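You operate a simulated robot arm through the tools that you are given. There is no shell and no other tool. Be economical: measure what you need, move in short steps, check, and stop when the job is done.

You run a simulated robot arm. Do the job below in one go: nothing can be reset, and whatever is moved stays where it is left.

JOB
Put the green dryer ball and the red press tool in the enamel bowl.
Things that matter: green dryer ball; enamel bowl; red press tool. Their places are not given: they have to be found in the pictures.

The check looks at the end state, three seconds after you hand in, the way a careful person would. Anything else that was tipped, shoved, dropped, spilled or broken makes it a failure.

ROBOT AND FRAMES
A 6-joint arm with a two-finger parallel gripper, fixed in place. Base frame: the origin is at the foot of the arm, x ahead of it, y to its left, z up; the work surface is at about z = 0. Units: mm, degrees, N and s.
With the tool pointing down near the work surface it reaches from about 140 to 580 mm from the base axis. Its first joint turns from -66.0 to 66.0 degrees. Payload 2.1 kg.
The TCP is the grasp point between the finger pads, 30 mm short of the fingertips. In the tool frame z runs along the fingers and y along their closing line. The gripper opens to 94 mm. The fingers are 28 mm wide and 10 mm thick; the gripper's body (50 by 96 mm) begins 55 mm behind the TCP.
Orientation is that of the tool frame in the base frame, as a unit quaternion [x, y, z, w]. With the fingers straight down and closing along the base's y, the tool's x points along the base's -x, its y along +y and its z along -z.

CONTROLS
- The arm moves only by the tool step_arm. Its argument "increments" is a list of rows, each a list of 7 numbers: the shift along the base's x, y, z in m, then the turn, a rotation vector about the base's x, y, z in degrees, then the opening, from 0 (shut) to 1 (fully open). In form: [[x, y, z, wx, wy, wz, fingers], ...]. A call has 1 to 10 rows; each row shifts and turns the commanded pose from where the row before left it. Rows are played at 5 a second. More than 50 mm and 8.6 degrees between two rows, or a gripper value outside its range, and nothing of the call is played. Where a pose cannot be reached the arm comes as near as it can. A force on the tool above 40 N (or 10 N above the force at the start of the call, whichever is more), or a blocked arm, ends the call early, and 0.2 s more pass. Each finger travels about 72 mm/s and halts on what it meets, pressing with about 25 N; the grip force reading is that of the motor and also rises with nothing between the fingers. The clock runs only during rows and for 0.2 s after the last one: add rows that do not move to give the fingers time. The reply holds the time, the measured pose of the TCP, the force on the tool along the base axes, the opening and the grip force, in the units named above and with some noise.
- Cameras (640 x 400 px; columns grow to the right, rows downward): "scene" is fixed at [29, -375.5, 479.5]; the picture's right is [0.95, -0.32, 0.00], its down [-0.18, -0.53, -0.83] and it looks along [0.26, 0.79, -0.56] (base axes); focal length 214 px, centre (320, 200). "wrist" rides on the gripper at [-37, 0, -58] in the tool frame; the picture's right is [0.00, -1.00, 0.00], its down [0.97, 0.00, -0.24] and it looks along [0.24, 0.00, 0.97] (tool axes); focal length 218 px, centre (320, 200).
- capture(camera): a new picture of that camera. It takes no simulated time.
- pixel_to_xyz(camera, pixels): for up to 12 pixels [column, row] of the newest picture of that camera ("zoom" is the newest enlarged one), the place [x, y, z] in the base frame of the surface seen there, good to about 2 mm, but the place of the scene camera against the robot may be out by one fixed shift of up to 25 mm in any direction. It takes no simulated time.
- inspect(camera, box): a new picture of the part [left, top, right, bottom] of that camera's present view, enlarged. It takes no simulated time.
- hand_in(): hands the job in; it is judged then, once.

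Go step by step. Measure first, check grasps and placings, and put right what went wrong. The budget is 60 turns and 26 pictures, counting those below and the enlarged ones. Unless the task says otherwise, let go and move clear before handing in, and close with one line.

The tools are called after "Call:" by a JSON object that holds its "name" and its "arguments". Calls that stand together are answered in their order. step_arm: Moves the arm, as the interface text tells. Its arguments: {"type":"object","properties":{"increments":{"type":"array","items":{"type":"array","items":{"type":"number"}}}},"required":["increments"]} The other tools are called the same way: capture (camera) takes a picture; pixel_to_xyz (camera, pixels) gives the place of the surface under pixels of a picture; inspect (camera, box) takes an enlarged picture of a part of a camera's view; hand_in () hands the job in.

At the start:

```text
t: 0.0
position: [246.5, 264.8, 304.4]
orientation: [0.001, 1.0, 0.0, 0.0]
wrist_force: [-0.5, 0.2, 0.5]
gripper_width: 93.7
gripper_force: 0.0
```

scene: 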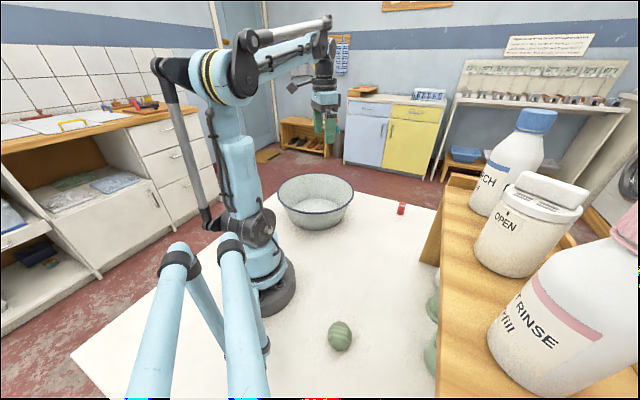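
wrist: 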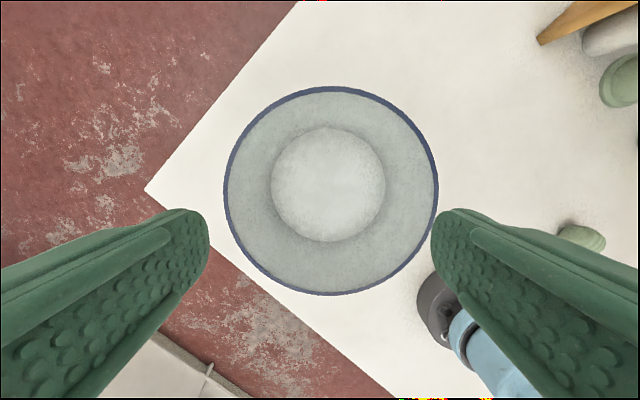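

The scene picture shows the bowl near (316,200), a green striped ball near (340,336), a small red object near (401,208), and other green things by the shelf at (432,310) and (430,355). I'll enlarge these areas and measure them.

Call:
{"name": "inspect", "arguments": {"camera": "scene", "box": [300, 260, 460, 400]}}

Call:
{"name": "pixel_to_xyz", "arguments": {"camera": "scene", "pixels": [[340, 336], [340, 325], [401, 208], [401, 203], [398, 214], [316, 218], [316, 177], [316, 229], [279, 195], [353, 195], [432, 310], [430, 355]]}}

Call:
{"name": "pixel_to_xyz", "arguments": {"camera": "wrist", "pixels": [[330, 185], [330, 87], [333, 294], [225, 190], [437, 190], [583, 237], [620, 80], [560, 20], [285, 215], [500, 100]]}}

Call:
{"name": "inspect", "arguments": {"camera": "scene", "box": [360, 180, 460, 240]}}

```text
2.86 times, centred on (380, 330) of scene
```

zoom: 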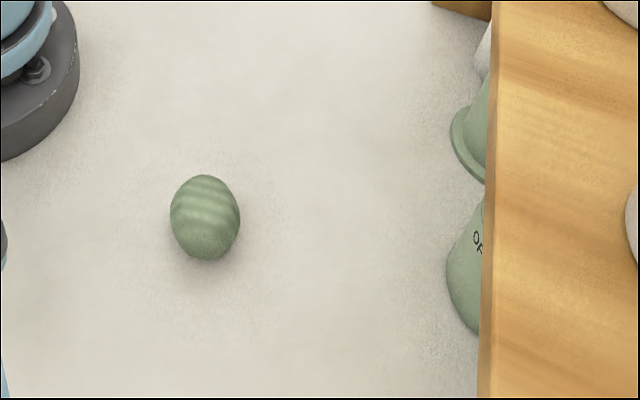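

```text
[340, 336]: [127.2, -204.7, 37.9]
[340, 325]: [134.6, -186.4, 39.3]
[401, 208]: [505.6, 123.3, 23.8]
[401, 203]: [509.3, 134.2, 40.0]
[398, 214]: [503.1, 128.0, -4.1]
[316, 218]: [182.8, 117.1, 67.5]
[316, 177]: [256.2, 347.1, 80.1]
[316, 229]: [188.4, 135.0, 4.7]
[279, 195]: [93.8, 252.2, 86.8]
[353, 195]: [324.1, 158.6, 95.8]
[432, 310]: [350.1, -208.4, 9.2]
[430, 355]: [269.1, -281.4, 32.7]
```

```text
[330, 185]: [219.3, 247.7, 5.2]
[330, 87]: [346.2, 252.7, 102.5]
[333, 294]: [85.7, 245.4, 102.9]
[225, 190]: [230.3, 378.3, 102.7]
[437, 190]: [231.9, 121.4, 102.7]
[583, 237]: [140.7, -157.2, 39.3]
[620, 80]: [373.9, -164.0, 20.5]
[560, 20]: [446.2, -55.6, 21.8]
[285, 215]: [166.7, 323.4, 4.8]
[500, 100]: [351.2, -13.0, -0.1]
```

```text
6.40 times, centred on (410, 210) of scene
```

zoom: 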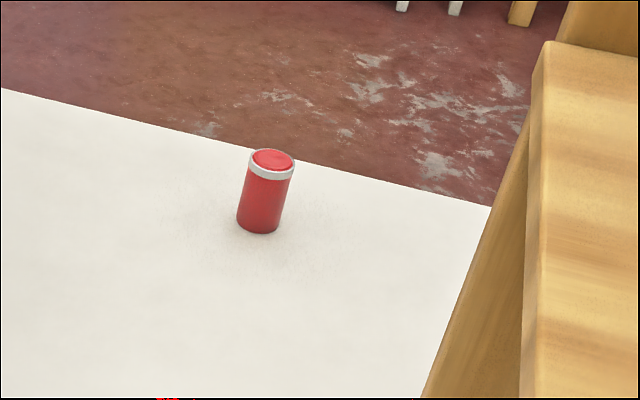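

The wrist view puts the bowl centre at about (216,250), with a rim radius of 129 and rim z of 103. The ball is near (140,-165), and the red cylinder is near (510,150) after allowing for the scene camera's shift. I'll fly high over the red one to measure it with the wrist camera.

Call:
{"name": "step_arm", "arguments": {"increments": [[0.024, -0.013, 0, 0, 0, 0, 1], [0.024, -0.013, 0, 0, 0, 0, 1], [0.024, -0.013, 0, 0, 0, 0, 1], [0.024, -0.013, 0, 0, 0, 0, 1], [0.024, -0.013, 0, 0, 0, 0, 1], [0.024, -0.013, 0, 0, 0, 0, 1], [0.024, -0.013, 0, 0, 0, 0, 1], [0.024, -0.013, 0, 0, 0, 0, 1], [0.024, -0.013, 0, 0, 0, 0, 1], [0, 0, 0, 0, 0, 0, 1]]}}

Call:
{"name": "capture", "arguments": {"camera": "wrist"}}

```text
t: 2.2
position: [465.1, 146.7, 305.7]
orientation: [-0.001, 1.0, 0.0, 0.0]
wrist_force: [0.1, 0.6, -0.4]
gripper_width: 94.2
gripper_force: 0.3
```

```text
21 pictures are left
```

wrist: 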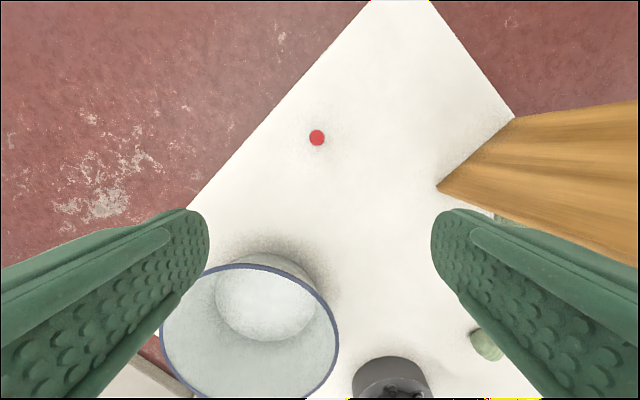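

The red tool shows at (317,138) from above, and the shelf corner is at (437,186). I'll measure them.

Call:
{"name": "pixel_to_xyz", "arguments": {"camera": "wrist", "pixels": [[317, 138], [317, 132], [317, 144], [311, 138], [323, 138], [438, 187], [515, 118], [520, 150], [488, 345], [338, 340], [265, 265]]}}

Call:
{"name": "inspect", "arguments": {"camera": "wrist", "box": [277, 113, 357, 163]}}

Call:
{"name": "inspect", "arguments": {"camera": "wrist", "box": [420, 100, 640, 240]}}

```text
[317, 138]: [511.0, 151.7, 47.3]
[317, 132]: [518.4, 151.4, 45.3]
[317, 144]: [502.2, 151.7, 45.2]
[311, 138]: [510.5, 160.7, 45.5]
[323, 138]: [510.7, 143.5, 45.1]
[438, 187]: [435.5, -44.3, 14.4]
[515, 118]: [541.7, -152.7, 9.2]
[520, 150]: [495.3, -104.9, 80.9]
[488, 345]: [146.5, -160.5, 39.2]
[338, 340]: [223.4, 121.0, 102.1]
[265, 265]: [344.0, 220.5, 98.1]
```

```text
8.00 times, centred on (317, 138) of wrist
```

zoom: 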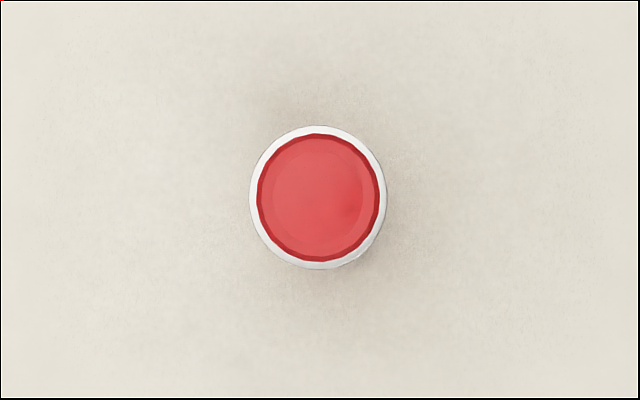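

```text
2.86 times, centred on (530, 170) of wrist
```

zoom: 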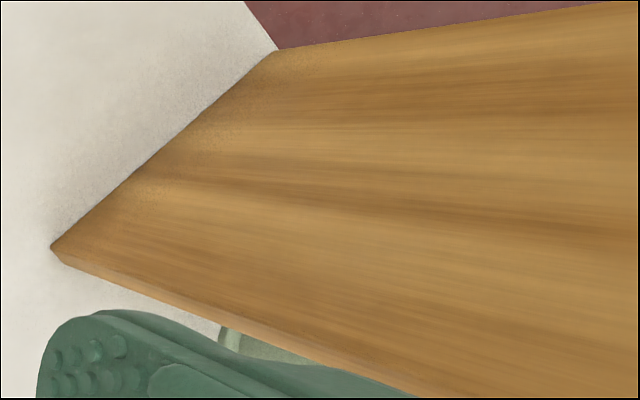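

The red tool is an upright cylinder, about 25 mm across and 46 mm tall, centred at (510.5,152). I'll move above it and descend partway.

Call:
{"name": "step_arm", "arguments": {"increments": [[0.023, 0.0025, -0.01, 0, 0, 0, 1], [0.0225, 0.0025, -0.03, 0, 0, 0, 1], [0, 0, -0.035, 0, 0, 0, 1], [0, 0, -0.035, 0, 0, 0, 1], [0, 0, -0.035, 0, 0, 0, 1], [0, 0, -0.035, 0, 0, 0, 1], [0, 0, -0.03, 0, 0, 0, 1], [0, 0, 0, 0, 0, 0, 1], [0, 0, 0, 0, 0, 0, 1]]}}

Call:
{"name": "capture", "arguments": {"camera": "wrist"}}

```text
t: 4.2
position: [509.0, 151.1, 93.3]
orientation: [0.0, 1.0, 0.0, 0.0]
wrist_force: [0.2, 0.3, 0.7]
gripper_width: 93.8
gripper_force: 0.1
```

```text
18 pictures are left
```

wrist: 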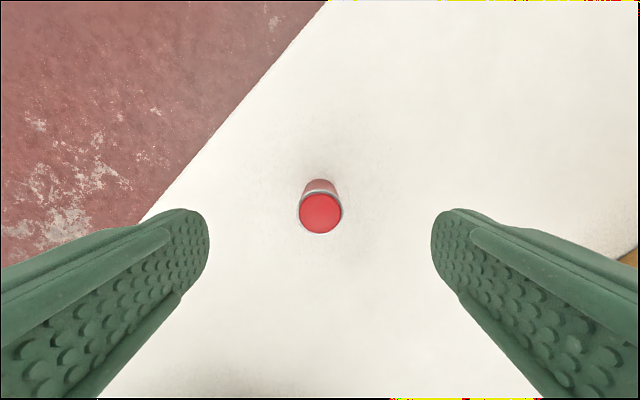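

The tool at (320,213) is centred between the fingers. I'll descend to z≈36 and close.

Call:
{"name": "step_arm", "arguments": {"increments": [[0.001, 0.0005, -0.025, 0, 0, 0, 1], [0, 0, -0.02, 0, 0, 0, 1], [0, 0, -0.012, 0, 0, 0, 1], [0, 0, 0, 0, 0, 0, 0.6], [0, 0, 0, 0, 0, 0, 0.35], [0, 0, 0, 0, 0, 0, 0.1], [0, 0, 0, 0, 0, 0, 0.1], [0, 0, 0, 0, 0, 0, 0.1], [0, 0, 0, 0, 0, 0, 0.1]]}}

```text
t: 6.2
position: [511.3, 153.1, 37.9]
orientation: [0.0, 1.0, 0.0, 0.0]
wrist_force: [-0.6, 0.3, 0.6]
gripper_width: 22.6
gripper_force: 25.1
```

Width 22.6 mm with 25 N of grip force means the tool is held. I'll lift it to check.

Call:
{"name": "step_arm", "arguments": {"increments": [[0, 0, 0.02, 0, 0, 0, 0.1], [0, 0, 0.035, 0, 0, 0, 0.1], [0, 0, 0.035, 0, 0, 0, 0.1], [0, 0, 0.035, 0, 0, 0, 0.1], [0, 0, 0.035, 0, 0, 0, 0.1], [0, 0, 0.035, 0, 0, 0, 0.1], [0, 0, 0.01, 0, 0, 0, 0.1], [0, 0, 0, 0, 0, 0, 0.1]]}}

Call:
{"name": "capture", "arguments": {"camera": "wrist"}}

```text
t: 8.0
position: [510.2, 155.1, 240.9]
orientation: [0.0, 1.0, -0.001, 0.0]
wrist_force: [0.1, 0.0, -0.2]
gripper_width: 22.4
gripper_force: 24.7
```

```text
17 pictures are left
```

wrist: 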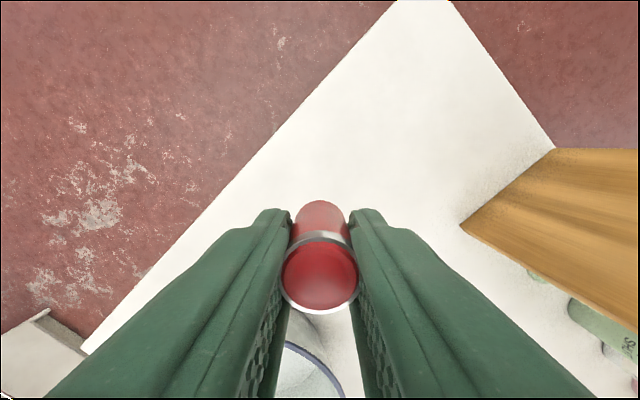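

The tool is firmly held at (320,260). I'll carry it over the bowl to about (248,250).

Call:
{"name": "step_arm", "arguments": {"increments": [[-0.033, 0.012, 0, 0, 0, 0, 0.1], [-0.033, 0.012, 0, 0, 0, 0, 0.1], [-0.033, 0.012, 0, 0, 0, 0, 0.1], [-0.033, 0.012, 0, 0, 0, 0, 0.1], [-0.033, 0.012, 0, 0, 0, 0, 0.1], [-0.033, 0.012, 0, 0, 0, 0, 0.1], [-0.033, 0.012, 0, 0, 0, 0, 0.1], [-0.031, 0.011, 0, 0, 0, 0, 0.1], [0, 0, 0, 0, 0, 0, 0.1], [0, 0, 0, 0, 0, 0, 0.1]]}}

Call:
{"name": "capture", "arguments": {"camera": "wrist"}}

```text
t: 10.2
position: [248.5, 246.7, 241.8]
orientation: [0.0, 1.0, 0.0, 0.0]
wrist_force: [-0.5, 0.3, -0.3]
gripper_width: 22.2
gripper_force: 24.9
```

```text
16 pictures are left
```

wrist: 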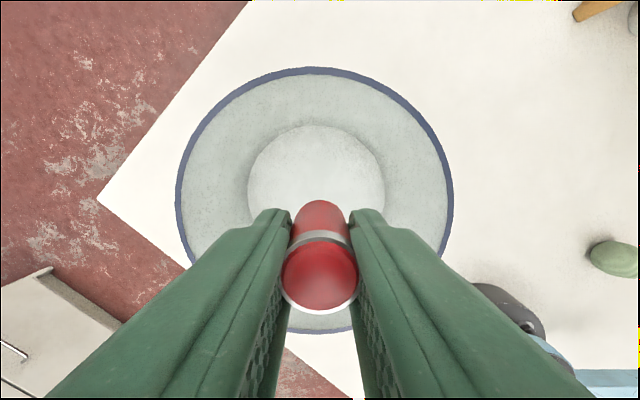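

The tool is over the bowl floor and clear of the rim. I'll lower it to about z=45, just above floor contact.

Call:
{"name": "step_arm", "arguments": {"increments": [[0, 0.002, -0.035, 0, 0, 0, 0.1], [0, 0, -0.035, 0, 0, 0, 0.1], [0, 0, -0.035, 0, 0, 0, 0.1], [0, 0, -0.035, 0, 0, 0, 0.1], [0, 0, -0.03, 0, 0, 0, 0.1], [0, 0, -0.015, 0, 0, 0, 0.1], [0, 0, -0.009, 0, 0, 0, 0.1], [0, 0, 0, 0, 0, 0, 0.1]]}}

```text
t: 12.0
position: [247.9, 247.0, 48.7]
orientation: [0.001, 1.0, 0.0, 0.0]
wrist_force: [0.8, 0.9, -0.8]
gripper_width: 22.0
gripper_force: 25.4
```

I'm at z≈48 with no contact yet. I'll ease down 4 mm, then open partway and rise.

Call:
{"name": "step_arm", "arguments": {"increments": [[0, 0, -0.002, 0, 0, 0, 0.1], [0, 0, -0.002, 0, 0, 0, 0.1], [0, 0, 0, 0, 0, 0, 0.1]]}}

```text
t: 12.8
position: [249.2, 247.9, 45.0]
orientation: [0.0, 1.0, 0.0, 0.0]
wrist_force: [0.9, -1.0, 17.7]
gripper_width: 22.0
gripper_force: 25.1
```

The upward force of 17.7 N shows the tool is touching the bowl floor. I'll back off 1 mm, open partway and rise straight up.

Call:
{"name": "step_arm", "arguments": {"increments": [[0, 0, 0.001, 0, 0, 0, 0.1], [0, 0, 0, 0, 0, 0, 0.35], [0, 0, 0, 0, 0, 0, 0.55], [0, 0, 0, 0, 0, 0, 0.55], [0, 0, 0.02, 0, 0, 0, 0.55], [0, 0, 0.035, 0, 0, 0, 0.55], [0, 0, 0.035, 0, 0, 0, 0.55], [0, 0, 0.035, 0, 0, 0, 0.55], [0, 0, 0.035, 0, 0, 0, 0.55], [0, 0, 0.035, 0, 0, 0, 0.55]]}}

Call:
{"name": "capture", "arguments": {"camera": "wrist"}}

```text
t: 15.0
position: [248.5, 248.0, 243.3]
orientation: [0.001, 1.0, 0.0, 0.0]
wrist_force: [0.2, 0.2, 0.4]
gripper_width: 51.8
gripper_force: 0.2
```

```text
15 pictures are left
```

wrist: 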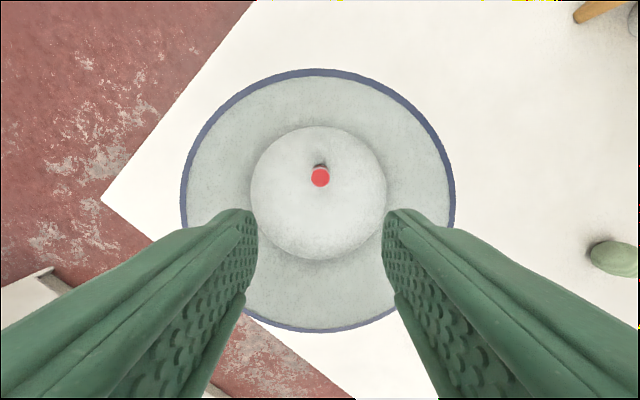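

The red tool stands upright in the bowl at (320,177). Next I'll go over to the ball by a wide path in front of the base.

Call:
{"name": "step_arm", "arguments": {"increments": [[0, -0.035, 0.015, 0, 0, 0, 1], [0, -0.035, 0.015, 0, 0, 0, 1], [0, -0.035, 0.015, 0, 0, 0, 1], [0, -0.035, 0.015, 0, 0, 0, 1], [0, -0.035, 0, 0, 0, 0, 1], [0, -0.035, 0, 0, 0, 0, 1], [-0.01, -0.035, 0, 0, 0, 0, 1], [-0.02, -0.035, 0, 0, 0, 0, 1], [-0.02, -0.03, 0, 0, 0, 0, 1], [-0.01, -0.03, 0, 0, 0, 0, 1]]}}

Call:
{"name": "capture", "arguments": {"camera": "wrist"}}

```text
t: 17.2
position: [186.1, -93.8, 297.7]
orientation: [0.0, 1.0, 0.0, -0.001]
wrist_force: [-0.5, 0.2, -0.2]
gripper_width: 94.2
gripper_force: 0.1
```

```text
14 pictures are left
```

wrist: 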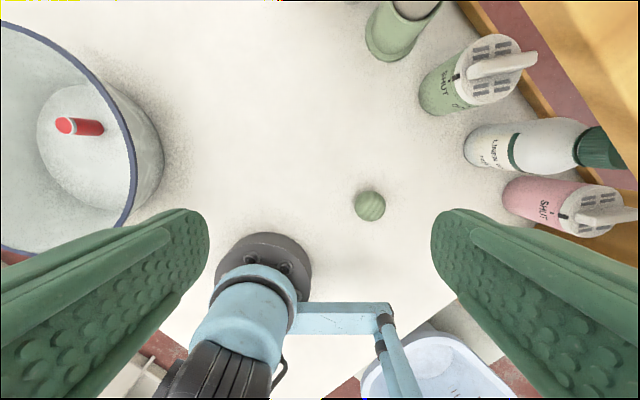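

The ball is at (370,206), and bottles stand along the shelf at columns 420–620. I'll measure the ball and how much clearance the bottles leave.

Call:
{"name": "pixel_to_xyz", "arguments": {"camera": "wrist", "pixels": [[370, 206], [370, 191], [370, 220], [356, 206], [384, 206], [508, 195], [580, 212], [468, 145], [620, 215], [445, 345], [388, 305], [425, 90]]}}

Call:
{"name": "inspect", "arguments": {"camera": "wrist", "box": [330, 180, 410, 230]}}

```text
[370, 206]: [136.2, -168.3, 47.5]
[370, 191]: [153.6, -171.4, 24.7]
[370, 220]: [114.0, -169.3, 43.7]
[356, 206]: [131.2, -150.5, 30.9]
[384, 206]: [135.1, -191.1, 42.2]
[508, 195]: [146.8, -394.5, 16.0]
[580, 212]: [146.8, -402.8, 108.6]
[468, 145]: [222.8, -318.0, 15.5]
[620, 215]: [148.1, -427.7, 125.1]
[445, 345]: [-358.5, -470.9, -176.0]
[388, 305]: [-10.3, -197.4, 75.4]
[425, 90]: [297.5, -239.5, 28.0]
```

```text
8.00 times, centred on (370, 205) of wrist
```

zoom: 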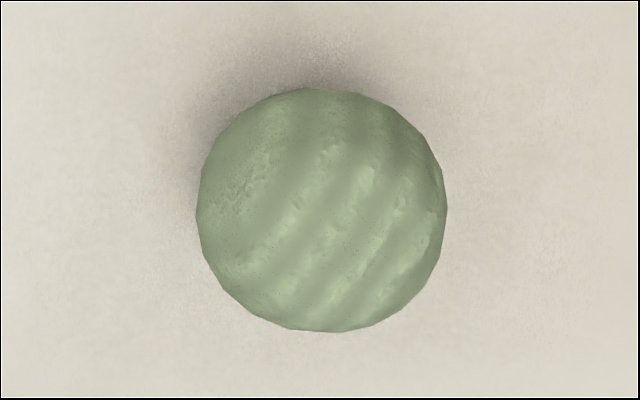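

The ball's centre is about (131,-172,24), diameter about 47 mm, and the bottles are over 100 mm away. I'll move above it and descend to about z=110.

Call:
{"name": "step_arm", "arguments": {"increments": [[-0.0185, -0.026, 0, 0, 0, 0, 1], [-0.0185, -0.026, -0.02, 0, 0, 0, 1], [-0.018, -0.026, -0.03, 0, 0, 0, 1], [0, 0, -0.035, 0, 0, 0, 1], [0, 0, -0.035, 0, 0, 0, 1], [0, 0, -0.035, 0, 0, 0, 1], [0, 0, -0.03, 0, 0, 0, 1], [0, 0, 0, 0, 0, 0, 1], [0, 0, 0, 0, 0, 0, 1]]}}

Call:
{"name": "capture", "arguments": {"camera": "wrist"}}

```text
t: 19.2
position: [134.7, -169.5, 115.4]
orientation: [0.0, 1.0, 0.0, 0.0]
wrist_force: [-0.4, 0.1, 0.5]
gripper_width: 94.1
gripper_force: 0.0
```

```text
12 pictures are left
```

wrist: 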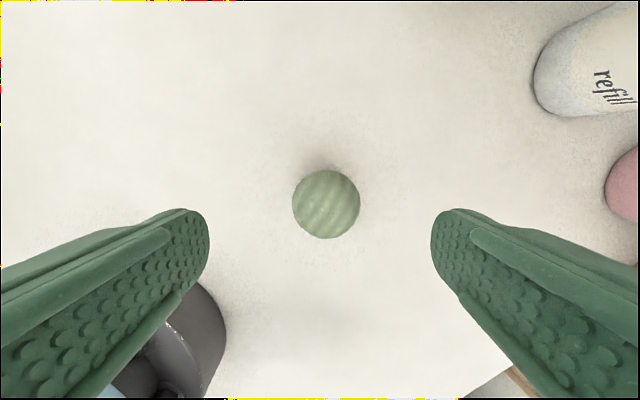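

The ball at (326,204) puts its centre near (132,-174), so I'll shift (-3,-4) mm, descend to z≈35 and close.

Call:
{"name": "step_arm", "arguments": {"increments": [[-0.003, -0.0045, -0.015, 0, 0, 0, 1], [0, 0, -0.025, 0, 0, 0, 1], [0, 0, -0.025, 0, 0, 0, 1], [0, 0, -0.015, 0, 0, 0, 1], [0, 0, 0, 0, 0, 0, 0.8], [0, 0, 0, 0, 0, 0, 0.6], [0, 0, 0, 0, 0, 0, 0.45], [0, 0, 0, 0, 0, 0, 0.35], [0, 0, 0, 0, 0, 0, 0.35], [0, 0, 0, 0, 0, 0, 0.35]]}}

```text
t: 21.4
position: [130.6, -171.8, 35.8]
orientation: [0.001, 1.0, 0.0, -0.001]
wrist_force: [-0.6, 0.0, 0.9]
gripper_width: 45.5
gripper_force: 25.0
```

Width 45.5 mm at 25 N means the ball is gripped. I'll lift it and check.

Call:
{"name": "step_arm", "arguments": {"increments": [[0, 0, 0.02, 0, 0, 0, 0.35], [0, 0, 0.035, 0, 0, 0, 0.35], [0, 0, 0.035, 0, 0, 0, 0.35], [0, 0, 0.035, 0, 0, 0, 0.35], [0, 0, 0.035, 0, 0, 0, 0.35], [0, 0, 0.035, 0, 0, 0, 0.35], [0, 0, 0.035, 0, 0, 0, 0.35], [0, 0, 0, 0, 0, 0, 0.35]]}}

Call:
{"name": "capture", "arguments": {"camera": "wrist"}}

```text
t: 23.2
position: [129.5, -172.0, 265.4]
orientation: [-0.001, 1.0, 0.0, 0.0]
wrist_force: [-0.1, 1.1, 0.1]
gripper_width: 45.4
gripper_force: 24.9
```

```text
11 pictures are left
```

wrist: 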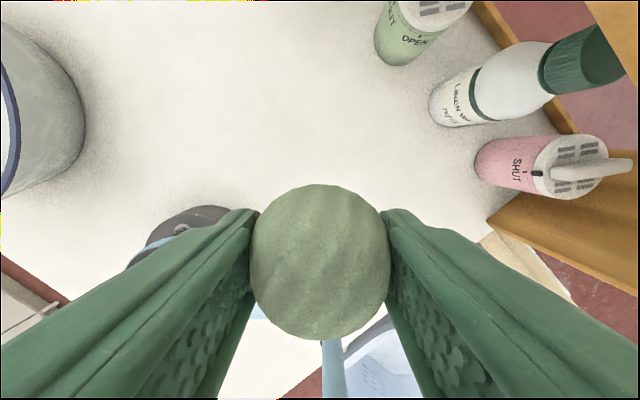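

The ball is held securely between the pads. I'll carry it around in front of the base towards the bowl.

Call:
{"name": "step_arm", "arguments": {"increments": [[0.03, 0.02, 0.005, 0, 0, 0, 0.35], [0.03, 0.025, 0.005, 0, 0, 0, 0.35], [0.03, 0.03, 0, 0, 0, 0, 0.35], [0.02, 0.035, 0, 0, 0, 0, 0.35], [0, 0.04, 0, 0, 0, 0, 0.35], [0, 0.04, 0, 0, 0, 0, 0.35], [0, 0.04, 0, 0, 0, 0, 0.35], [0, 0.04, 0, 0, 0, 0, 0.35], [0, 0.04, 0, 0, 0, 0, 0.35], [0, 0.03, 0, 0, 0, 0, 0.35]]}}

Call:
{"name": "step_arm", "arguments": {"increments": [[-0.01, 0.025, 0, 0, 0, 0, 0.35], [-0.01, 0.025, 0, 0, 0, 0, 0.35], [-0.015, 0.02, 0, 0, 0, 0, 0.35], [-0.02, 0.01, 0, 0, 0, 0, 0.35], [0, 0, 0, 0, 0, 0, 0.35], [0, 0, 0, 0, 0, 0, 0.35]]}}

Call:
{"name": "capture", "arguments": {"camera": "wrist"}}

```text
t: 25.4
position: [241.4, 168.9, 278.4]
orientation: [-0.001, 1.0, 0.0, -0.001]
wrist_force: [0.2, 0.1, -0.5]
gripper_width: 45.4
gripper_force: 25.0
```

```text
t: 26.8
position: [183.2, 247.8, 275.5]
orientation: [0.0, 1.0, 0.0, -0.001]
wrist_force: [-0.3, 0.3, -0.3]
gripper_width: 45.5
gripper_force: 24.9
```

```text
10 pictures are left
```

wrist: 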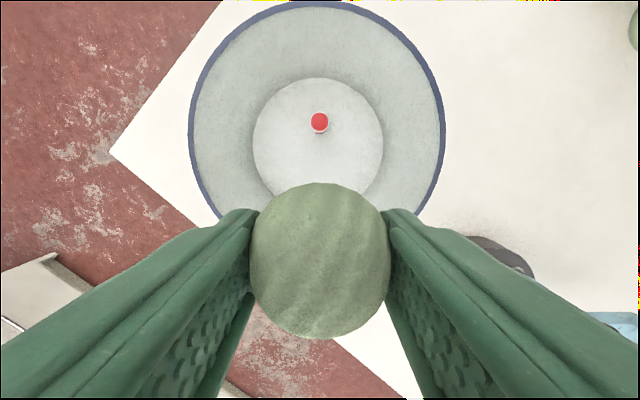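

The ball is over the bowl's near side, clear of the red tool at (319,122). I'll lower it to about z=48.

Call:
{"name": "step_arm", "arguments": {"increments": [[0.002, 0.001, -0.035, 0, 0, 0, 0.35], [0, 0, -0.035, 0, 0, 0, 0.35], [0, 0, -0.035, 0, 0, 0, 0.35], [0, 0, -0.035, 0, 0, 0, 0.35], [0, 0, -0.035, 0, 0, 0, 0.35], [0, 0, -0.03, 0, 0, 0, 0.35], [0, 0, -0.015, 0, 0, 0, 0.35], [0, 0, -0.007, 0, 0, 0, 0.35], [0, 0, 0, 0, 0, 0, 0.35]]}}

```text
t: 28.8
position: [186.7, 249.5, 47.8]
orientation: [0.0, 1.0, 0.0, 0.0]
wrist_force: [0.1, 0.7, -0.8]
gripper_width: 45.6
gripper_force: 25.3
```

I'm at z=47.8 with no contact. I'll go down 3 mm more, then release slowly.

Call:
{"name": "step_arm", "arguments": {"increments": [[0, 0, -0.002, 0, 0, 0, 0.35], [0, 0, -0.001, 0, 0, 0, 0.35], [0, 0, 0, 0, 0, 0, 0.35], [0, 0, 0, 0, 0, 0, 0.5], [0, 0, 0, 0, 0, 0, 0.55], [0, 0, 0, 0, 0, 0, 0.6], [0, 0, 0, 0, 0, 0, 0.65], [0, 0, 0, 0, 0, 0, 0.65]]}}

Call:
{"name": "capture", "arguments": {"camera": "wrist"}}

```text
t: 30.6
position: [187.3, 249.3, 46.2]
orientation: [0.0, 1.0, 0.0, 0.0]
wrist_force: [0.4, 0.9, 0.1]
gripper_width: 61.1
gripper_force: 0.0
```

```text
9 pictures are left
```

wrist: 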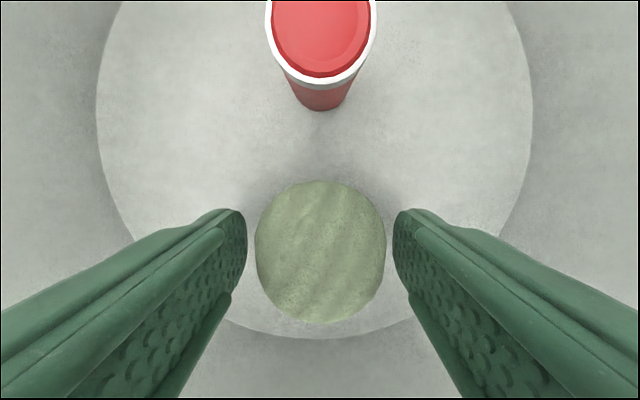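

The ball rests on the floor, free of the fingers, and the red tool is still upright. I'll rise clear.

Call:
{"name": "step_arm", "arguments": {"increments": [[0, 0, 0.02, 0, 0, 0, 0.65], [0, 0, 0.035, 0, 0, 0, 0.65], [0, 0, 0.035, 0, 0, 0, 0.65], [0, 0, 0.035, 0, 0, 0, 0.65], [0, 0, 0.035, 0, 0, 0, 0.65], [0, 0, 0.035, 0, 0, 0, 0.65], [0, 0, 0.035, 0, 0, 0, 0.65], [0, 0, 0, 0, 0, 0, 0.65], [0, 0, 0, 0, 0, 0, 0.65]]}}

Call:
{"name": "capture", "arguments": {"camera": "wrist"}}

Call:
{"name": "capture", "arguments": {"camera": "scene"}}

```text
t: 32.6
position: [186.9, 248.9, 273.8]
orientation: [0.0, 1.0, 0.0, 0.0]
wrist_force: [0.2, 0.2, -0.8]
gripper_width: 61.1
gripper_force: 0.0
```

```text
8 pictures are left
```

wrist: 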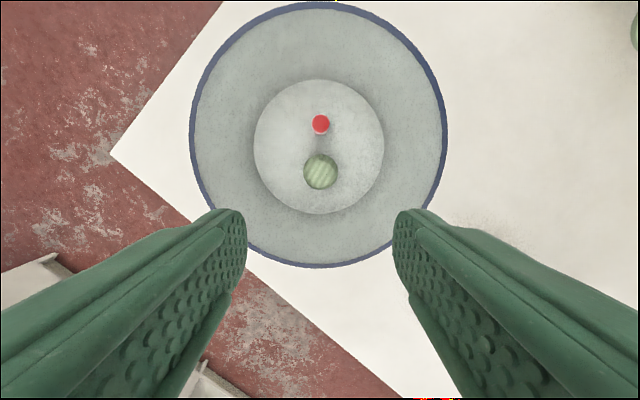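

```text
7 pictures are left
```

scene: 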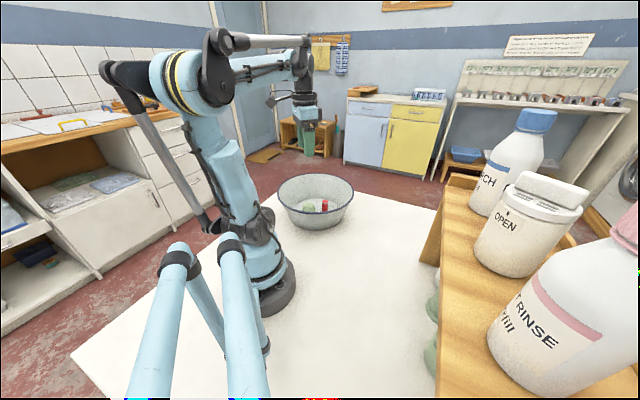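

The ball at (320,171) and the red tool at (320,124) are both in the bowl. The arm is clear and nothing else has moved, so I'm handing in.

Call:
{"name": "hand_in", "arguments": {}}

```text
The job is handed in.
```

The green dryer ball and the red press tool are both in the enamel bowl, the gripper is open and clear, and nothing else was disturbed in the final pictures.
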